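You operate a simulated robot arm through the tools that you are given. There is no shell and no other tool. Be economical: measure what you need, move in short steps, check, and stop when the job is done.

Carry out the task below with a simulated robot arm. There is one attempt and no reset: what you move stays moved.

TASK
Fetch the purple cloth and set it on the glass tray. Then take the yellow biscuit pack from the dining table top and put it on top of the plain muffin.
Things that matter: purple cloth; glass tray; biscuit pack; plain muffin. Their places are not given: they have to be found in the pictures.

It is judged by the outcome, as a careful person would: the job done as asked, and still so three seconds after it is handed in. It fails if anything else is knocked over, pushed out of place, dropped, spilled or broken.

THE ROBOT
A 6-joint arm with a two-finger parallel gripper, fixed in place. Base frame: the origin is at the foot of the arm, x ahead of it, y to its left, z up; the work surface is at about z = 0. Lengths are in m, angles in rad, forces in N, time in s.
With the tool pointing down near the work surface it reaches from about 0.14 to 0.58 m from the base axis. Its first joint turns from -1.152 to 1.152 rad. Payload 2.1 kg.
Tool frame: the origin (TCP) lies between the finger pads and is the grasp point; the fingertips stand 0.03 m ahead of it; z points along the fingers, y is the line along which they close. The gripper opens to 0.094 m. The fingers are 0.028 m wide and 0.01 m thick; the gripper's body (0.05 by 0.096 m) begins 0.055 m behind the TCP.
Orientation is that of the tool frame in the base frame, as a unit quaternion [w, x, y, z]. With the fingers straight down and closing along the base's y, the tool's x points along the base's -x, its y along +y and its z along -z.

THE INTERFACE
- The arm moves only by the tool play_rows. Its argument "steps" is a list of rows, each a list of 2 entries, a list of its own where there are three numbers: the shift along the tool's x, y, z in m, then the turn, a rotation vector about the tool's x, y, z in rad. In form: [[[tx, ty, tz], [ax, ay, az]], ...]. A call has 1 to 12 rows; each row shifts and turns the commanded pose from where the row before left it, along the tool's axes as they then stand. "hand" is the opening in per cent of the stroke, from 0 (shut) to 100 (fully open), set as the call begins (left out, the last holds). A row lasts 0.2 s, in which the tool goes at most 0.05 m and 0.15 rad; a call with a longer step from one row to the next is refused whole, and so is a gripper value outside its range. A pose out of reach is approached as far as the arm can. The call stops where the force on the tool passes 40 N (or 10 N more than at its start, if that is more) or the arm is blocked; 0.2 s more then pass. The fingers move at their own pace (about 0.072 m/s each) and stop on an object; they squeeze with about 27 N. The grip force told is the motor's: it shows also when the fingers shut on nothing. Time passes only in rows, and 0.2 s behind the last, so rows that do not move let the fingers close. It gives the time, the measured TCP pose, the force on the tool (base axes), the opening and the grip force at its end, in the units of the frame above (readings bear some noise).
- Cameras (640 x 400 px; columns grow to the right, rows downward): "scene" is fixed at [0.0524, -0.3809, 0.4847]; the picture's right is [0.77, -0.64, 0.00], its down [-0.33, -0.40, -0.86] and it looks along [0.55, 0.66, -0.52] (base axes); focal length 321 px, centre (320, 200). "wrist" rides on the gripper at [-0.037, 0, -0.058] in the tool frame; the picture's right is [0.00, -1.00, 0.00], its down [0.97, 0.00, -0.24] and it looks along [0.24, 0.00, 0.97] (tool axes); focal length 218 px, centre (320, 200).
- snapshot(camera): a new picture of that camera. No time passes.
- point_at(camera, pixels): for up to 12 pixels [column, row] of the newest picture of that camera ("zoom" is the newest enlarged one), the place [x, y, z] in the base frame of the surface seen there, good to about 0.003 m, but the place of the scene camera against the robot may be out by one fixed shift of up to 0.018 m in any direction. No time passes.
- close_up(camera, box): a new picture of the part [left, top, right, bottom] of that camera's present view, enlarged. No time passes.
- hand_in(): hands the job in; it is judged then, once.

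Work in short steps. Measure before you move; look again where a grasp or a placing could have gone wrong, and mend it. You have 80 turns and 38 pictures in all, the two below and enlarged ones among them. Open the gripper and draw the arm clear of the work before you hand the job in, unless the task says otherwise; then end with one line.

The tools are called after "Call:" by a JSON object that holds its "name" and its "arguments". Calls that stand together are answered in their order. play_rows: Moves the arm, as the interface text tells. Its arguments: {"type":"object","properties":{"steps":{"type":"array"},"hand":{"type":"number"}},"required":["steps"]} The other tools are called the same way: snapshot (camera) takes a picture; point_at (camera, pixels) gives the place of the surface under pixels of a picture; close_up (camera, box) takes an enlarged picture of a part of a camera's view; hand_in () hands the job in.

At the start:

```text
t: 0.0
tool_pos: [0.2187, 0.1878, 0.2656]
ee_rot: [0.0, 0.0, 1.0, 0.001]
force: [0.0, 0.0, -0.4]
opening: 0.0941
gripper_force: 0.0
```

scene: 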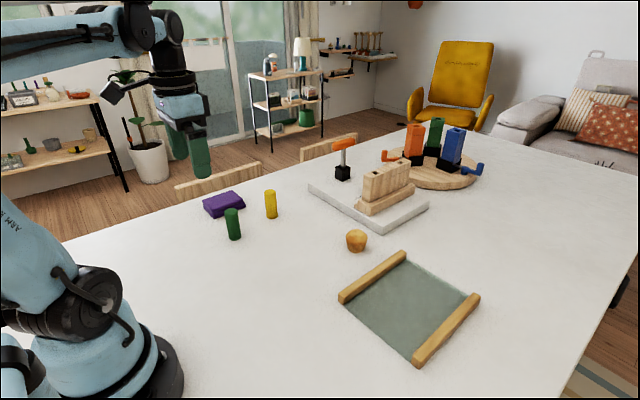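
wrist: 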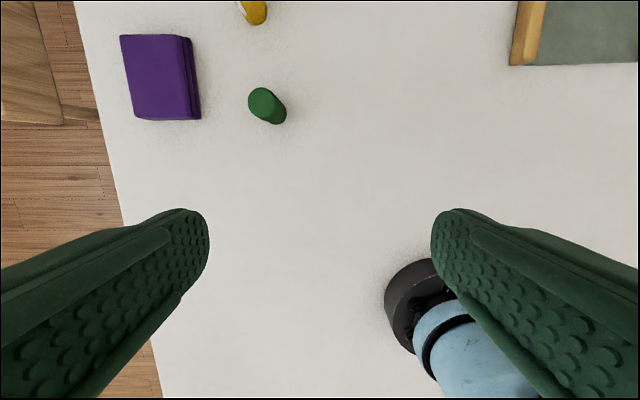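

I'll look closer at the cloth/cylinders/muffin and measure them in the scene picture.

Call:
{"name": "close_up", "arguments": {"camera": "scene", "box": [180, 120, 500, 320]}}

Call:
{"name": "point_at", "arguments": {"camera": "scene", "pixels": [[222, 200], [271, 193], [271, 216], [232, 212], [357, 234], [357, 250], [410, 305], [372, 278], [447, 330], [340, 300], [403, 256], [415, 360]]}}

Call:
{"name": "point_at", "arguments": {"camera": "wrist", "pixels": [[122, 37], [178, 37], [186, 118], [134, 118], [155, 78], [196, 80], [262, 97], [252, 12], [530, 60]]}}

```text
2.00 times, centred on (340, 220) of scene
```

zoom: 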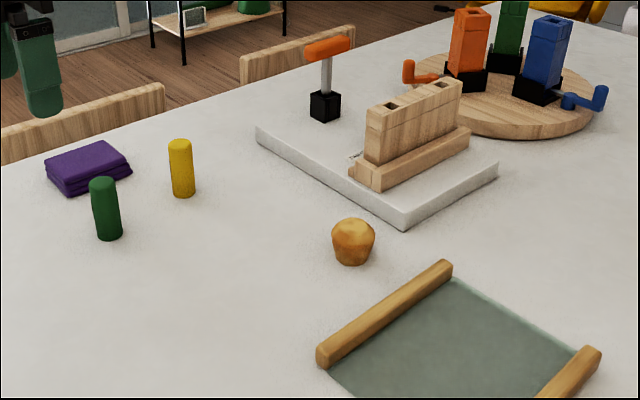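

```text
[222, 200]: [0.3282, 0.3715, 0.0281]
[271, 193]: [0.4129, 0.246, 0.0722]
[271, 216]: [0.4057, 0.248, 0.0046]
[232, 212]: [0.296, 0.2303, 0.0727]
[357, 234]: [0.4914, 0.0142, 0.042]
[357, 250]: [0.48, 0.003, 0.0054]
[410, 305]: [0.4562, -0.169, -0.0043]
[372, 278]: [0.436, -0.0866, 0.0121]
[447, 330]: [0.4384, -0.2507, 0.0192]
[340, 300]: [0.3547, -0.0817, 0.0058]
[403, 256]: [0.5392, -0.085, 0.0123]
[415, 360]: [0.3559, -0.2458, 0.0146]
```

```text
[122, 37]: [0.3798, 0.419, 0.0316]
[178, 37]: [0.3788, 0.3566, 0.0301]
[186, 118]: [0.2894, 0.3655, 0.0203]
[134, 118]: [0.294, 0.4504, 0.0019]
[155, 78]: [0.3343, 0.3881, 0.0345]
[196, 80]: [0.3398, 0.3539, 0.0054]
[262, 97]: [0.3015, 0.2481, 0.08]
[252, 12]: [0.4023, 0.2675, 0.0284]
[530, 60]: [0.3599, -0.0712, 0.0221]
```

Cloth is near (0.335, 0.387), top z≈0.033 per the wrist view. The scene camera seems shifted by about (0.005, 0.017, 0.007). I'll move over the cloth and look.

Call:
{"name": "play_rows", "arguments": {"steps": [[[-0.019, 0.033, 0.008], [0, 0, 0]], [[-0.019, 0.033, 0.008], [0, 0, 0]], [[-0.019, 0.033, 0.008], [0, 0, 0]], [[-0.019, 0.033, 0.008], [0, 0, 0]], [[-0.019, 0.033, 0.008], [0, 0, 0]], [[-0.021, 0.034, 0.008], [0, 0, 0]], [[0, 0, 0], [0, 0, 0]]], "hand": 100}}

Call:
{"name": "snapshot", "arguments": {"camera": "wrist"}}

```text
t: 1.6
tool_pos: [0.3344, 0.3877, 0.218]
ee_rot: [0.0, 0.001, 1.0, 0.0]
force: [-0.8, -0.1, 0.1]
opening: 0.0941
gripper_force: 0.0
```

```text
34 pictures are left
```

wrist: 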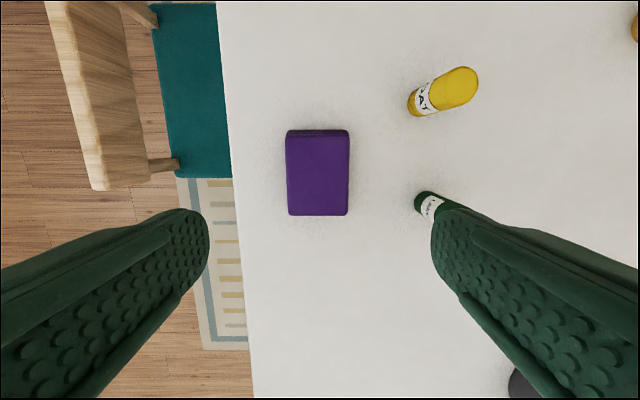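

Call:
{"name": "point_at", "arguments": {"camera": "wrist", "pixels": [[290, 140], [346, 140], [290, 212], [346, 212], [318, 175], [287, 175], [349, 175], [370, 175], [462, 85], [418, 105], [426, 200], [241, 175]]}}

```text
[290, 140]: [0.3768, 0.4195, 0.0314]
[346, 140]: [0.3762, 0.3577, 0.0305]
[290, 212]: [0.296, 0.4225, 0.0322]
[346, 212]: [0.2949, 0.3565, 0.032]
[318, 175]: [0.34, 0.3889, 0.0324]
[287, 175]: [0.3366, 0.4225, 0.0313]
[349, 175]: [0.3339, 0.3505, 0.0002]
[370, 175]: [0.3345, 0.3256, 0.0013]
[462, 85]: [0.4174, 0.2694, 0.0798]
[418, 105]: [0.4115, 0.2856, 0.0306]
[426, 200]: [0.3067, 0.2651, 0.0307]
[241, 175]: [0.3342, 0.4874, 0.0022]
```

Cloth spans y 0.353–0.424, x 0.29–0.38, top z 0.032, square to the gripper. I descend to TCP z≈0.036 (tips ~6 mm above the table).

Call:
{"name": "play_rows", "arguments": {"steps": [[[-0.002, 0.001, 0.04], [0, 0, 0]], [[0, 0, 0.04], [0, 0, 0]], [[0, 0, 0.04], [0, 0, 0]], [[0, 0, 0.03], [0, 0, 0]], [[0, 0, 0.02], [0, 0, 0]], [[0, 0, 0.012], [0, 0, 0]], [[0, 0, 0], [0, 0, 0]]]}}

Call:
{"name": "play_rows", "arguments": {"steps": [[[0, 0, 0], [0, 0, 0]], [[0, 0, 0], [0, 0, 0]], [[0, 0, 0], [0, 0, 0]], [[0, 0, 0], [0, 0, 0]]], "hand": 0}}

```text
t: 3.2
tool_pos: [0.3365, 0.3888, 0.0377]
ee_rot: [0.0, 0.0, 1.0, 0.0]
force: [0.6, -0.4, 0.9]
opening: 0.0942
gripper_force: 0.0
```

```text
t: 4.2
tool_pos: [0.3351, 0.3892, 0.0379]
ee_rot: [-0.001, 0.0, 1.0, 0.0]
force: [0.0, 0.2, 15.6]
opening: 0.0741
gripper_force: 27.3
```

Gripped at 0.074 opening. Lifting slowly and checking.

Call:
{"name": "play_rows", "arguments": {"steps": [[[0, 0, -0.015], [0, 0, 0]], [[0, 0, -0.025], [0, 0, 0]], [[0, 0, -0.04], [0, 0, 0]], [[0, 0, -0.04], [0, 0, 0]], [[0, 0, -0.04], [0, 0, 0]], [[0, 0, 0], [0, 0, 0]]]}}

Call:
{"name": "snapshot", "arguments": {"camera": "wrist"}}

Call:
{"name": "snapshot", "arguments": {"camera": "scene"}}

```text
t: 5.6
tool_pos: [0.3368, 0.3881, 0.1968]
ee_rot: [0.0, -0.001, 1.0, 0.0]
force: [0.1, 0.4, -0.1]
opening: 0.0742
gripper_force: 26.6
```

```text
33 pictures are left
```

wrist: 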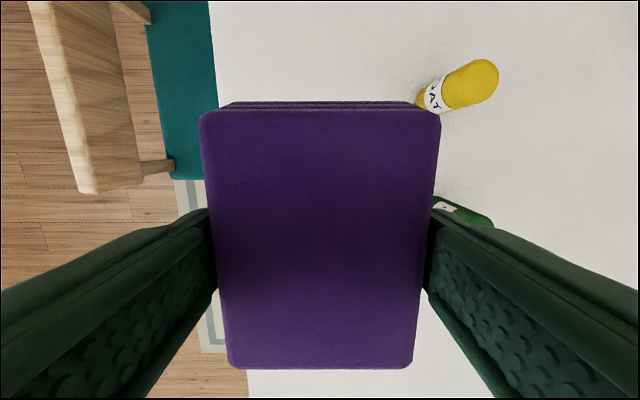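

```text
32 pictures are left
```

scene: 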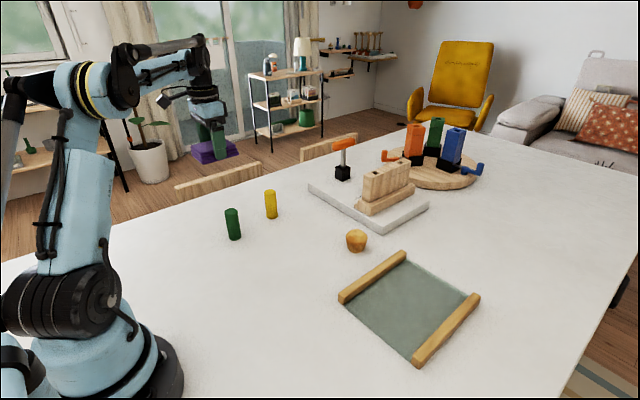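

Cloth is held. Carry it at height toward the tray's centre (~(0.45, -0.15)).

Call:
{"name": "play_rows", "arguments": {"steps": [[[-0.008, -0.04, 0], [0, 0, 0]], [[-0.008, -0.04, 0], [0, 0, 0]], [[-0.008, -0.04, 0], [0, 0, 0]], [[-0.008, -0.04, 0], [0, 0, 0]], [[-0.008, -0.04, 0], [0, 0, 0]], [[-0.008, -0.04, 0], [0, 0, 0]], [[-0.008, -0.04, 0], [0, 0, 0]], [[-0.008, -0.04, 0], [0, 0, 0]], [[-0.008, -0.04, 0], [0, 0, 0]], [[-0.008, -0.04, 0], [0, 0, 0]], [[0, 0, 0], [0, 0, 0]]]}}

Call:
{"name": "snapshot", "arguments": {"camera": "wrist"}}

```text
t: 8.0
tool_pos: [0.4167, -0.0123, 0.1956]
ee_rot: [0.0, 0.0, 1.0, 0.0]
force: [-0.7, -0.5, -0.7]
opening: 0.0738
gripper_force: 27.2
```

```text
31 pictures are left
```

wrist: 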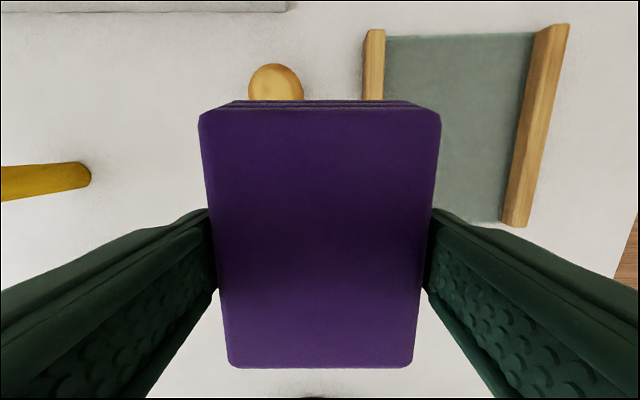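

Call:
{"name": "point_at", "arguments": {"camera": "wrist", "pixels": [[374, 70], [387, 70], [523, 95], [540, 95], [460, 40], [460, 150], [490, 218], [515, 180], [275, 80], [250, 85], [302, 85], [275, 66]]}}

Call:
{"name": "close_up", "arguments": {"camera": "wrist", "box": [220, 40, 380, 140]}}

```text
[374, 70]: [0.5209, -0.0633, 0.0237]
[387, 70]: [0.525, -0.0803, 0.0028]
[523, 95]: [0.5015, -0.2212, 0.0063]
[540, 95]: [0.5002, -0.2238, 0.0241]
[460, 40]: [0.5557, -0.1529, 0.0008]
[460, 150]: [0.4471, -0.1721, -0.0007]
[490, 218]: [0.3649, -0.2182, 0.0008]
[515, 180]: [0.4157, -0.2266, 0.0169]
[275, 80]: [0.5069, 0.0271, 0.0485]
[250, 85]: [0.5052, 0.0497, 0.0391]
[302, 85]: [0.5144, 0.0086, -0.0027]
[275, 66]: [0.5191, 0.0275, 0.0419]
```

```text
4.00 times, centred on (300, 90) of wrist
```

zoom: 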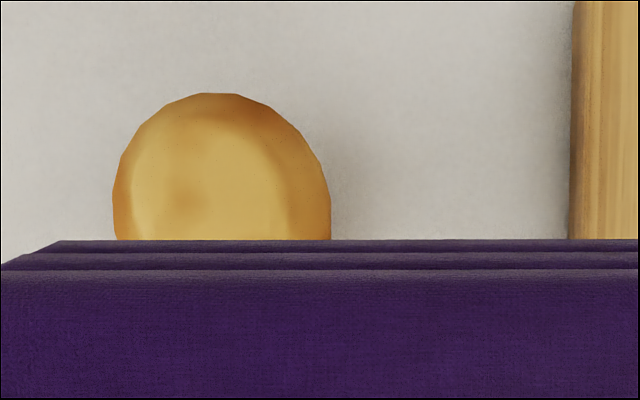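

Tray interior spans y −0.078…−0.220, x 0.365…0.555. I go over (0.455, −0.149) and descend partway, then check.

Call:
{"name": "play_rows", "arguments": {"steps": [[[-0.0095, -0.034, 0], [0, 0, 0]], [[-0.0095, -0.034, 0], [0, 0, 0]], [[-0.0095, -0.034, 0], [0, 0, 0]], [[-0.0095, -0.035, 0], [0, 0, 0]], [[0, 0, 0.04], [0, 0, 0]], [[0, 0, 0.04], [0, 0, 0]], [[0, 0, 0.02], [0, 0, 0]], [[0, 0, 0], [0, 0, 0]]]}}

Call:
{"name": "snapshot", "arguments": {"camera": "scene"}}

Call:
{"name": "snapshot", "arguments": {"camera": "wrist"}}

```text
t: 9.8
tool_pos: [0.454, -0.1487, 0.0957]
ee_rot: [0.0, 0.0, 1.0, 0.0]
force: [0.4, -0.6, 0.3]
opening: 0.0742
gripper_force: 27.1
```

```text
29 pictures are left
```

scene: 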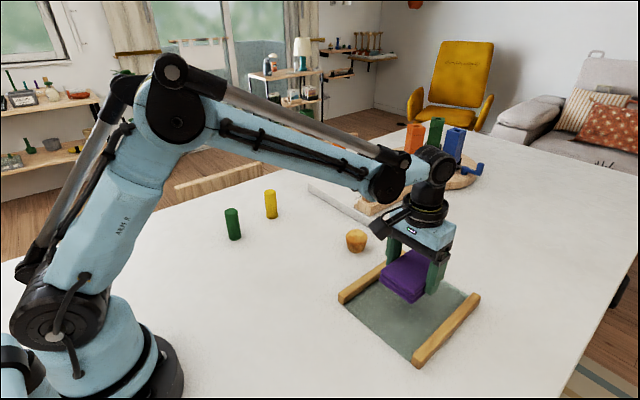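

```text
28 pictures are left
```

wrist: 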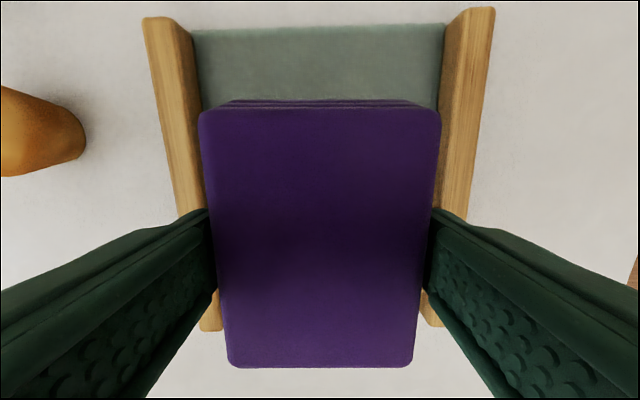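

Centred between the rails (cols ~203 and ~437). Lower gently to just about contact.

Call:
{"name": "play_rows", "arguments": {"steps": [[[0, 0, 0.02], [0, 0, 0]], [[0, 0, 0.015], [0, 0, 0]], [[0, 0, 0.01], [0, 0, 0]], [[0, 0, 0.006], [0, 0, 0]], [[0, 0, 0], [0, 0, 0]]]}}

Call:
{"name": "point_at", "arguments": {"camera": "wrist", "pixels": [[320, 50], [180, 60], [468, 60], [60, 150], [320, 35]]}}

```text
t: 11.0
tool_pos: [0.4542, -0.1477, 0.0451]
ee_rot: [0.0, 0.0, 1.0, -0.001]
force: [0.0, 0.2, -1.2]
opening: 0.0742
gripper_force: 26.8
```

```text
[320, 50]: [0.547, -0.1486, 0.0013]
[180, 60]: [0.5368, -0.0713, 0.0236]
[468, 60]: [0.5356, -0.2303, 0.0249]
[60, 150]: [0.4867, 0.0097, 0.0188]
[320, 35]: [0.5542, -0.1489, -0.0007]
```

Call:
{"name": "play_rows", "arguments": {"steps": [[[0, 0, 0.002], [0, 0, 0]], [[0, 0, 0.002], [0, 0, 0]], [[0, 0, 0], [0, 0, 0]]]}}

```text
t: 11.5
tool_pos: [0.4535, -0.1476, 0.0455]
ee_rot: [-0.001, 0.0, 1.0, 0.0]
force: [-1.2, 1.0, 12.8]
opening: 0.074
gripper_force: 26.9
stopped in row 2: the force on the tool passed its limit (the readings are from after the stop); the commanded pose is now the measured one
```

Contact felt; the cloth rests on the tray. Release with a moderate opening, then rise.

Call:
{"name": "play_rows", "arguments": {"steps": [[[0, 0, 0], [0, 0, 0]], [[0, 0, 0], [0, 0, 0]]], "hand": 93}}

Call:
{"name": "play_rows", "arguments": {"steps": [[[0, 0, -0.01], [0, 0, 0]], [[0, 0, -0.03], [0, 0, 0]], [[0, 0, -0.04], [0, 0, 0]], [[0, 0, -0.04], [0, 0, 0]], [[0, 0, -0.04], [0, 0, 0]], [[0, 0, 0], [0, 0, 0]]]}}

Call:
{"name": "snapshot", "arguments": {"camera": "wrist"}}

```text
t: 12.1
tool_pos: [0.4554, -0.1487, 0.0441]
ee_rot: [0.0, 0.0, 1.0, 0.0]
force: [-0.4, 0.3, 0.2]
opening: 0.0871
gripper_force: 0.0
```

```text
t: 13.5
tool_pos: [0.4539, -0.1493, 0.2043]
ee_rot: [0.0, 0.0, 1.0, 0.0]
force: [0.6, 1.2, -0.1]
opening: 0.0873
gripper_force: 0.0
```

```text
27 pictures are left
```

wrist: 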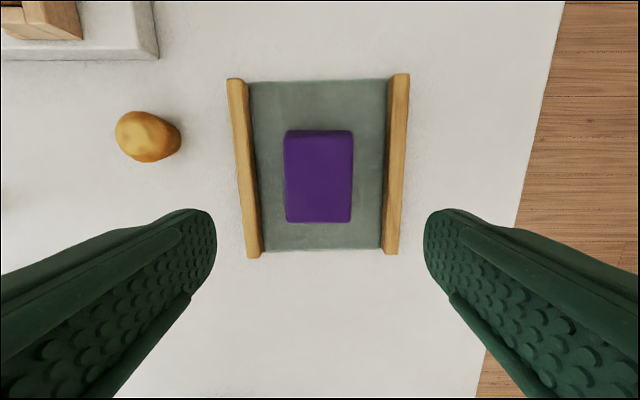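

Cloth is well placed on the tray. Now go over the muffin for a top view to learn its top shape.

Call:
{"name": "play_rows", "arguments": {"steps": [[[-0.005, 0.035, 0.005], [0, 0, 0]], [[-0.005, 0.035, 0.005], [0, 0, 0]], [[-0.005, 0.035, 0.005], [0, 0, 0]], [[-0.005, 0.035, 0.005], [0, 0, 0]], [[-0.005, 0.035, 0.005], [0, 0, 0]], [[0, 0, 0], [0, 0, 0]]]}}

Call:
{"name": "close_up", "arguments": {"camera": "wrist", "box": [240, 100, 400, 200]}}

Call:
{"name": "close_up", "arguments": {"camera": "scene", "box": [328, 220, 392, 260]}}

```text
t: 14.9
tool_pos: [0.4797, 0.0276, 0.1801]
ee_rot: [-0.001, 0.0, 1.0, 0.0]
force: [0.1, 0.0, 0.4]
opening: 0.087
gripper_force: 0.0
```

```text
4.00 times, centred on (320, 150) of wrist
```

zoom: 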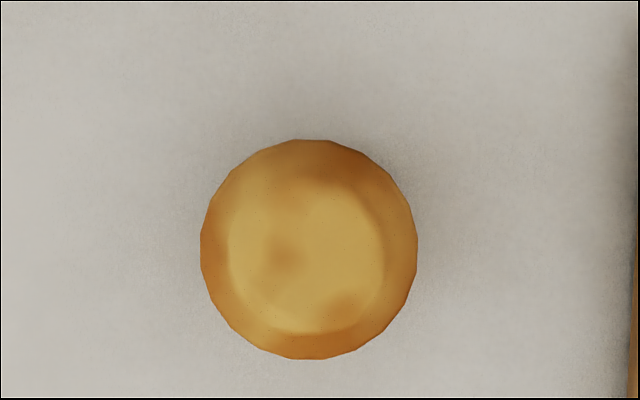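

```text
10.00 times, centred on (360, 240) of scene
```

zoom: 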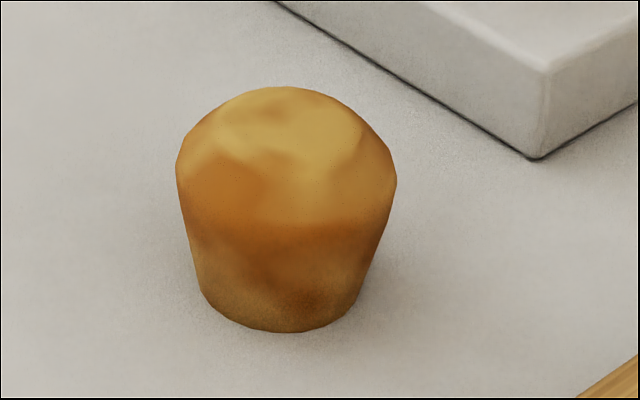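

Muffin has a flattish top about 30 mm wide, so a standing pack can rest on it. Measuring the top.

Call:
{"name": "point_at", "arguments": {"camera": "wrist", "pixels": [[317, 163], [300, 163], [334, 163], [317, 146], [317, 180], [309, 154], [325, 154], [309, 172], [325, 172], [291, 162], [343, 162], [317, 188]]}}

```text
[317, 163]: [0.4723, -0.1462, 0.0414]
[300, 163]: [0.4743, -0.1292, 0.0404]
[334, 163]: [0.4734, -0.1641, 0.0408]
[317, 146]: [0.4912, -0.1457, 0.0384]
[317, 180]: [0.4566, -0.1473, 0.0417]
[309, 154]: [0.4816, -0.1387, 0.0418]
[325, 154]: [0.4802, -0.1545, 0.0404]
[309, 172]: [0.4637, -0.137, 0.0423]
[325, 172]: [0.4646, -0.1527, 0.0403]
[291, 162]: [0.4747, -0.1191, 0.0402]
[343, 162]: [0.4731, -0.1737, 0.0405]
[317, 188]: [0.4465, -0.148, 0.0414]
```

Those were read off the older full picture; I need a fresh wrist picture.

Call:
{"name": "snapshot", "arguments": {"camera": "wrist"}}

Call:
{"name": "point_at", "arguments": {"camera": "wrist", "pixels": [[317, 163], [300, 163], [334, 163], [317, 146], [317, 180], [309, 154], [325, 154], [309, 172], [325, 172], [291, 162], [343, 162], [317, 188]]}}

```text
24 pictures are left
```

wrist: 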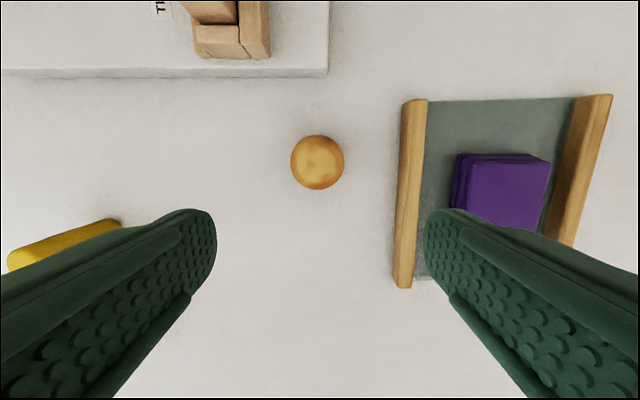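

```text
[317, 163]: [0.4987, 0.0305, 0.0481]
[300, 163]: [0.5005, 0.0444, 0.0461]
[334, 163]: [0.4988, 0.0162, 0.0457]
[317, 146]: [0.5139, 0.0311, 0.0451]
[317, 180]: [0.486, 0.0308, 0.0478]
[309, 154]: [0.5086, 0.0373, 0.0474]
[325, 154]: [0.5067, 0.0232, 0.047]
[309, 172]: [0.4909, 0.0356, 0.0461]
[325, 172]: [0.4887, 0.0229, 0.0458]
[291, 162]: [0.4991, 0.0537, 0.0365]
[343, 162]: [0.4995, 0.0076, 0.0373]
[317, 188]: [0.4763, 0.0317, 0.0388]
```

Muffin centre ≈ (0.499, 0.0305), top z ≈ 0.047. Now move above the yellow pack and look.

Call:
{"name": "play_rows", "arguments": {"steps": [[[0, 0, -0.04], [0, 0, 0]], [[0.011, 0.038, 0], [0, 0, 0]], [[0.011, 0.038, 0], [0, 0, 0]], [[0.011, 0.038, 0], [0, 0, 0]], [[0.011, 0.038, 0], [0, 0, 0]], [[0.011, 0.038, 0], [0, 0, 0]], [[0.011, 0.038, 0], [0, 0, 0]], [[0, 0, 0], [0, 0, 0]]]}}

Call:
{"name": "snapshot", "arguments": {"camera": "wrist"}}

```text
t: 16.7
tool_pos: [0.4127, 0.2552, 0.22]
ee_rot: [-0.001, -0.001, 1.0, 0.0]
force: [-0.2, -0.6, 0.4]
opening: 0.0873
gripper_force: 0.1
```

```text
23 pictures are left
```

wrist: 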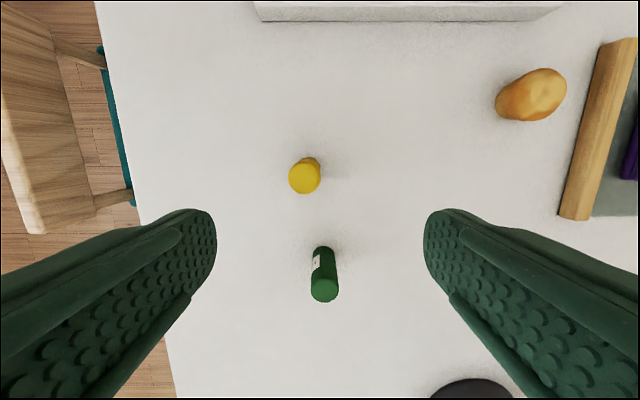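

Call:
{"name": "point_at", "arguments": {"camera": "wrist", "pixels": [[304, 178], [292, 178], [316, 178], [304, 166], [304, 190], [324, 290], [318, 170], [310, 160]]}}

Call:
{"name": "close_up", "arguments": {"camera": "wrist", "box": [256, 140, 352, 200]}}

```text
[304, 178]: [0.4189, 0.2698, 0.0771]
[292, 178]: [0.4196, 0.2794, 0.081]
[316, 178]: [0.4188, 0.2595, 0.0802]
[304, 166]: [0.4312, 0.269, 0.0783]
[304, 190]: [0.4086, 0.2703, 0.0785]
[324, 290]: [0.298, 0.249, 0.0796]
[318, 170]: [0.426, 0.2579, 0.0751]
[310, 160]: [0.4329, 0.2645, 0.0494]
```

```text
6.67 times, centred on (304, 170) of wrist
```

zoom: 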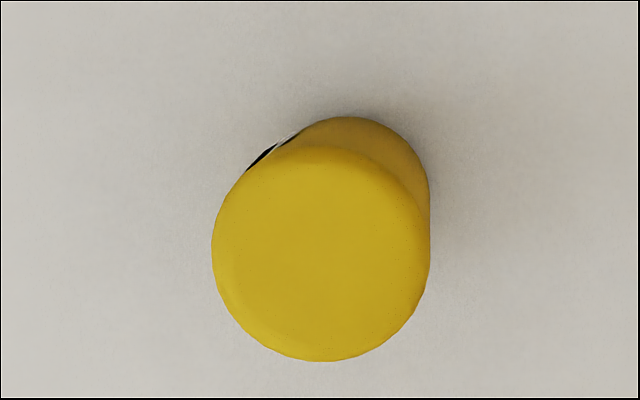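

Yellow pack: centre (0.419, 0.2695), top 0.079, ~28 mm across. Align and descend to TCP z≈0.053, then close.

Call:
{"name": "play_rows", "arguments": {"steps": [[[-0.0063, 0.0143, 0], [0, 0, 0]], [[0, 0, 0.04], [0, 0, 0]], [[0, 0, 0.04], [0, 0, 0]], [[0, 0, 0.035], [0, 0, 0]], [[0, 0, 0.03], [0, 0, 0]], [[0, 0, 0.022], [0, 0, 0]], [[0, 0, 0], [0, 0, 0]]]}}

Call:
{"name": "play_rows", "arguments": {"steps": [[[0, 0, 0], [0, 0, 0]], [[0, 0, 0], [0, 0, 0]], [[0, 0, 0], [0, 0, 0]], [[0, 0, 0], [0, 0, 0]]], "hand": 0}}

```text
t: 18.3
tool_pos: [0.4192, 0.2701, 0.0533]
ee_rot: [-0.001, 0.0, 1.0, 0.0]
force: [0.4, -0.4, 0.3]
opening: 0.0875
gripper_force: 0.1
```

```text
t: 19.3
tool_pos: [0.4194, 0.2697, 0.0531]
ee_rot: [-0.001, 0.0, 1.0, -0.001]
force: [-0.6, 0.2, 0.7]
opening: 0.03
gripper_force: 27.1
```

Gripped at 30 mm. Lift and check.

Call:
{"name": "play_rows", "arguments": {"steps": [[[0, 0, -0.015], [0, 0, 0]], [[0, 0, -0.03], [0, 0, 0]], [[0, 0, -0.04], [0, 0, 0]], [[0, 0, -0.04], [0, 0, 0]], [[0, 0, 0], [0, 0, 0]]]}}

Call:
{"name": "snapshot", "arguments": {"camera": "wrist"}}

Call:
{"name": "close_up", "arguments": {"camera": "scene", "box": [200, 60, 360, 160]}}

```text
t: 20.5
tool_pos: [0.4203, 0.2706, 0.178]
ee_rot: [-0.001, 0.0, 1.0, -0.001]
force: [0.4, 0.0, -0.7]
opening: 0.0302
gripper_force: 27.1
```

```text
21 pictures are left
```

wrist: 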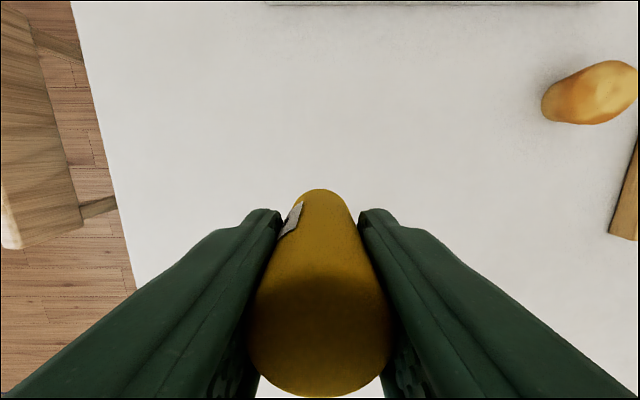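

```text
4.00 times, centred on (280, 110) of scene
```

zoom: 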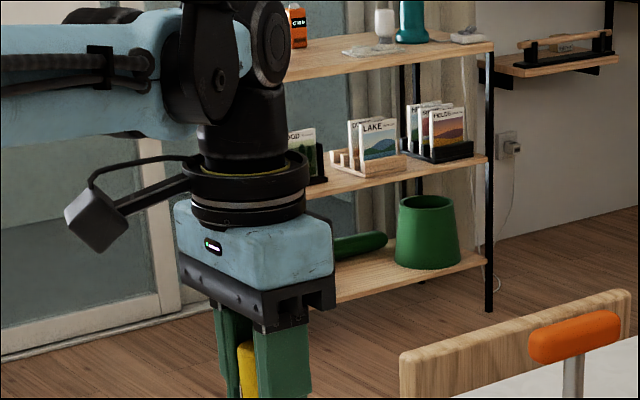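

Pack is held upright. Carry it above the muffin at this height (bottom ≈0.125).

Call:
{"name": "play_rows", "arguments": {"steps": [[[-0.0113, -0.0343, 0], [0, 0, 0]], [[-0.0113, -0.0343, 0], [0, 0, 0]], [[-0.0113, -0.0343, 0], [0, 0, 0]], [[-0.0113, -0.0343, 0], [0, 0, 0]], [[-0.0113, -0.0343, 0], [0, 0, 0]], [[-0.0113, -0.0343, 0], [0, 0, 0]], [[-0.0113, -0.0337, 0], [0, 0, 0]], [[0, 0, 0], [0, 0, 0]], [[0, 0, 0], [0, 0, 0]]]}}

Call:
{"name": "close_up", "arguments": {"camera": "scene", "box": [277, 160, 437, 260]}}

Call:
{"name": "snapshot", "arguments": {"camera": "wrist"}}

```text
t: 22.5
tool_pos: [0.498, 0.0296, 0.1777]
ee_rot: [0.0, 0.0, 1.0, 0.0]
force: [-1.0, 0.6, -0.2]
opening: 0.0301
gripper_force: 26.4
```

```text
4.00 times, centred on (357, 210) of scene
```

zoom: 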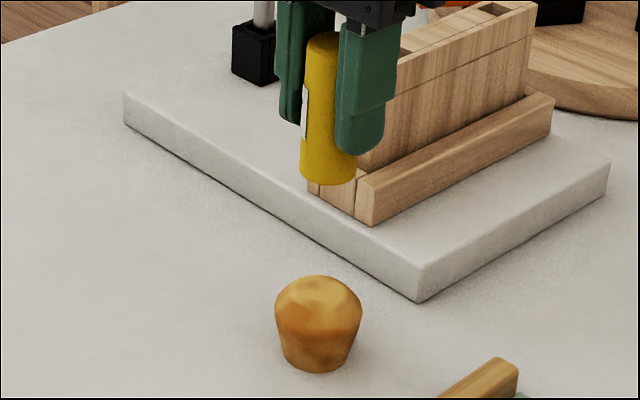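

```text
18 pictures are left
```

wrist: 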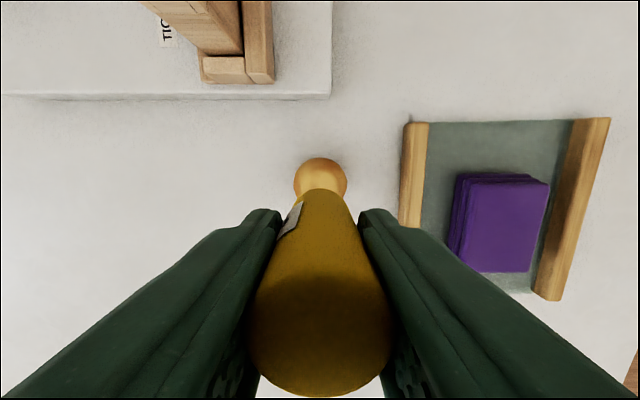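

Aligned (both near col 320). Lower to ~8 mm above and check alignment.

Call:
{"name": "play_rows", "arguments": {"steps": [[[-0.001, 0.0007, 0.03], [0, 0, 0]], [[0, 0, 0.025], [0, 0, 0]], [[0, 0, 0.015], [0, 0, 0]], [[0, 0, 0], [0, 0, 0]], [[0, 0, 0], [0, 0, 0]]]}}

Call:
{"name": "close_up", "arguments": {"camera": "scene", "box": [309, 200, 405, 260]}}

Call:
{"name": "close_up", "arguments": {"camera": "wrist", "box": [240, 130, 400, 230]}}

```text
t: 23.7
tool_pos: [0.4999, 0.0298, 0.1086]
ee_rot: [0.0, 0.0, 1.0, 0.0]
force: [-0.3, 0.7, -0.7]
opening: 0.0305
gripper_force: 26.9
```

```text
6.67 times, centred on (357, 230) of scene
```

zoom: 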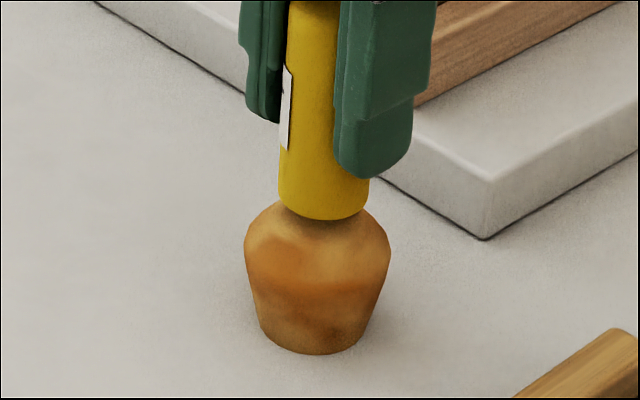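

```text
4.00 times, centred on (320, 180) of wrist
```

zoom: 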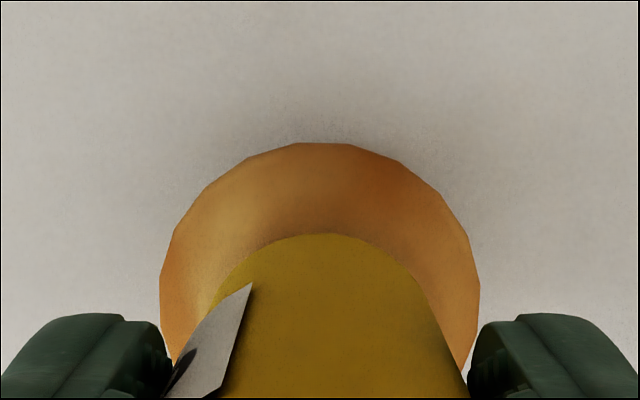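

Well centred. Lower in 2 mm steps until contact shows.

Call:
{"name": "play_rows", "arguments": {"steps": [[[0, 0, 0.003], [0, 0, 0]], [[0, 0, 0.002], [0, 0, 0]], [[0, 0, 0.001], [0, 0, 0]], [[0, 0, 0], [0, 0, 0]]]}}

```text
t: 24.7
tool_pos: [0.499, 0.0302, 0.1022]
ee_rot: [-0.001, 0.0, 1.0, 0.0]
force: [0.5, 0.1, 0.1]
opening: 0.03
gripper_force: 27.1
```

Call:
{"name": "play_rows", "arguments": {"steps": [[[0, 0, 0.001], [0, 0, 0]], [[0, 0, 0], [0, 0, 0]]]}}

Call:
{"name": "play_rows", "arguments": {"steps": [[[0, 0, 0.001], [0, 0, 0]], [[0, 0, 0], [0, 0, 0]]]}}

```text
t: 25.3
tool_pos: [0.5, 0.0301, 0.1003]
ee_rot: [-0.001, 0.0, 1.0, 0.001]
force: [0.3, -0.2, -1.5]
opening: 0.0301
gripper_force: 26.9
```

```text
t: 25.9
tool_pos: [0.4998, 0.0303, 0.0994]
ee_rot: [-0.001, 0.0, 1.0, 0.0]
force: [0.2, -0.8, -0.3]
opening: 0.0301
gripper_force: 26.4
```

Call:
{"name": "play_rows", "arguments": {"steps": [[[0, 0, 0.001], [0, 0, 0]], [[0, 0, 0], [0, 0, 0]]]}}

Call:
{"name": "close_up", "arguments": {"camera": "scene", "box": [309, 200, 405, 260]}}

```text
t: 26.5
tool_pos: [0.4997, 0.0297, 0.0988]
ee_rot: [-0.001, 0.0, 1.0, 0.001]
force: [0.1, 0.1, 6.3]
opening: 0.0302
gripper_force: 26.6
```

```text
6.67 times, centred on (357, 230) of scene
```

zoom: 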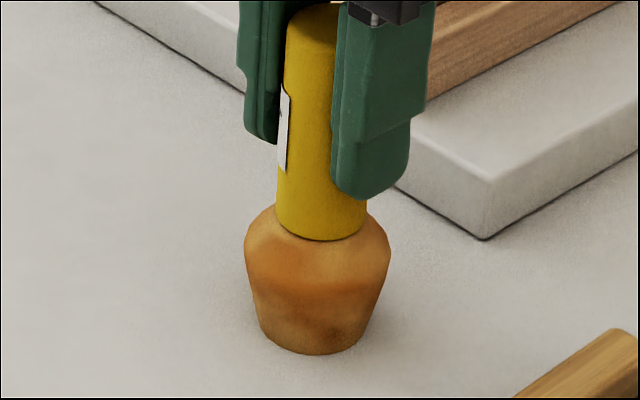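

Contact (6 N). Open partly and check it stands on its own before rising.

Call:
{"name": "play_rows", "arguments": {"steps": [[[0, 0, 0], [0, 0, 0]], [[0, 0, 0], [0, 0, 0]], [[0, 0, 0], [0, 0, 0]], [[0, 0, 0], [0, 0, 0]]], "hand": 60}}

Call:
{"name": "close_up", "arguments": {"camera": "scene", "box": [309, 200, 405, 260]}}

Call:
{"name": "snapshot", "arguments": {"camera": "wrist"}}

```text
t: 27.5
tool_pos: [0.5007, 0.0292, 0.0987]
ee_rot: [0.0, 0.0, 1.0, 0.0]
force: [-0.1, 0.4, -0.2]
opening: 0.0565
gripper_force: 0.0
```

```text
6.67 times, centred on (357, 230) of scene
```

zoom: 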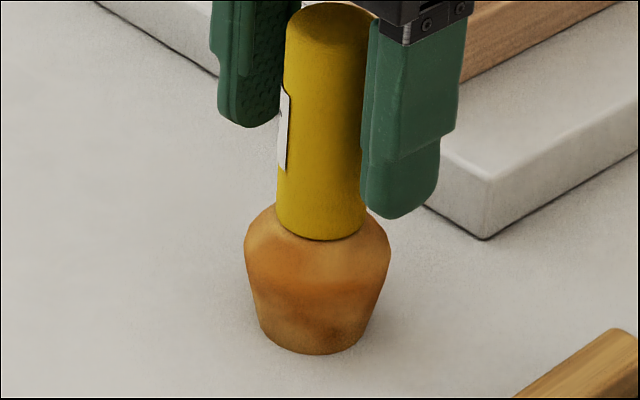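

```text
13 pictures are left
```

wrist: 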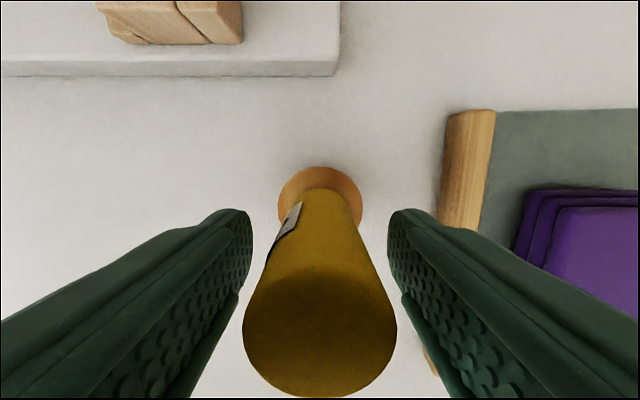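

It stands steadily on its own with clearance to both fingers. Rise straight up, then draw back.

Call:
{"name": "play_rows", "arguments": {"steps": [[[0, 0, -0.01], [0, 0, 0]], [[0, 0, -0.02], [0, 0, 0]], [[0, 0, -0.03], [0, 0, 0]], [[0, 0, -0.03], [0, 0, 0]], [[0, 0, -0.03], [0, 0, 0]], [[0.04, 0, 0], [0, 0, 0]], [[0.04, 0, 0], [0, 0, 0]], [[0.04, 0, 0], [0, 0, 0]], [[0.04, 0, 0], [0, 0, 0]], [[0.04, 0, 0], [0, 0, 0]], [[0, 0, 0], [0, 0, 0]]]}}

Call:
{"name": "snapshot", "arguments": {"camera": "scene"}}

```text
t: 29.9
tool_pos: [0.3015, 0.0299, 0.2194]
ee_rot: [-0.001, -0.001, 1.0, 0.0]
force: [-0.6, 0.7, 0.1]
opening: 0.0566
gripper_force: 0.0
```

```text
12 pictures are left
```

scene: 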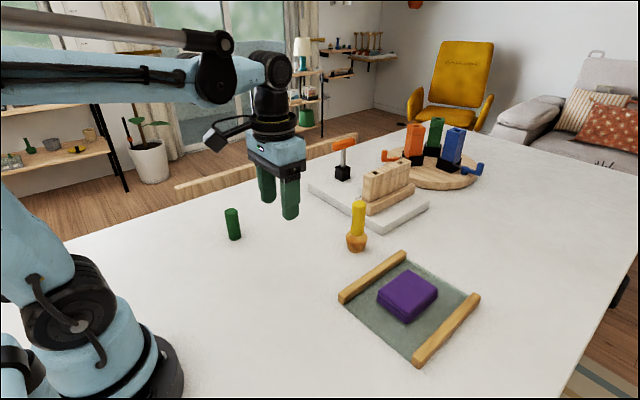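

The pack stands on the muffin at (357, 218), the cloth lies on the tray at (408, 295), and everything else is where it was. The gripper is open and clear, so I'll open it fully, check once more, then hand in.

Call:
{"name": "play_rows", "arguments": {"steps": [[[0, 0, 0], [0, 0, 0]], [[0, 0, 0], [0, 0, 0]], [[0, 0, 0], [0, 0, 0]], [[0, 0, 0], [0, 0, 0]], [[0, 0, 0], [0, 0, 0]], [[0, 0, 0], [0, 0, 0]], [[0, 0, 0], [0, 0, 0]], [[0, 0, 0], [0, 0, 0]]], "hand": 100}}

Call:
{"name": "close_up", "arguments": {"camera": "scene", "box": [277, 160, 437, 260]}}

```text
t: 31.7
tool_pos: [0.2997, 0.0301, 0.2189]
ee_rot: [-0.001, 0.001, 1.0, 0.0]
force: [-0.5, 0.0, -0.4]
opening: 0.0941
gripper_force: 0.1
```

```text
4.00 times, centred on (357, 210) of scene
```

zoom: 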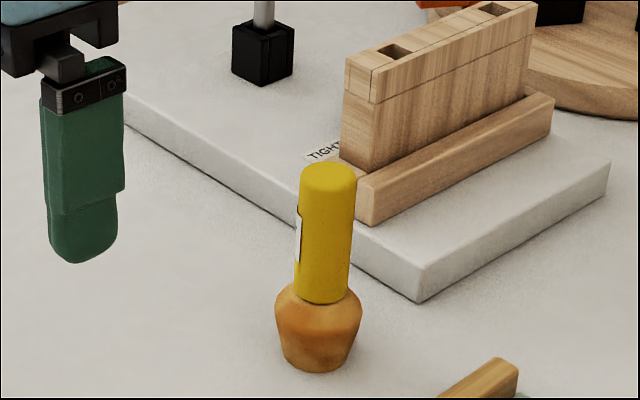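

The pack may lean very slightly; I'll wait two more seconds and compare.

Call:
{"name": "play_rows", "arguments": {"steps": [[[0, 0, 0], [0, 0, 0]], [[0, 0, 0], [0, 0, 0]], [[0, 0, 0], [0, 0, 0]], [[0, 0, 0], [0, 0, 0]], [[0, 0, 0], [0, 0, 0]], [[0, 0, 0], [0, 0, 0]], [[0, 0, 0], [0, 0, 0]], [[0, 0, 0], [0, 0, 0]], [[0, 0, 0], [0, 0, 0]], [[0, 0, 0], [0, 0, 0]], [[0, 0, 0], [0, 0, 0]], [[0, 0, 0], [0, 0, 0]]]}}

Call:
{"name": "close_up", "arguments": {"camera": "scene", "box": [277, 160, 437, 260]}}

```text
t: 34.3
tool_pos: [0.3004, 0.0303, 0.2193]
ee_rot: [-0.001, 0.0, 1.0, 0.0]
force: [-0.2, -0.7, -0.6]
opening: 0.0939
gripper_force: 0.1
```

```text
4.00 times, centred on (357, 210) of scene
```

zoom: 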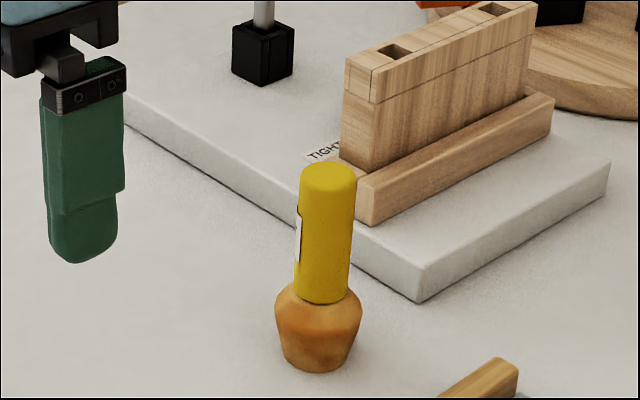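

The two pictures match, so the pack is stable. Handing in.

Call:
{"name": "hand_in", "arguments": {}}

```text
The job is handed in.
```

The purple cloth lies on the glass tray and the yellow biscuit pack stands on top of the plain muffin; nothing else was moved, and the job is handed in.
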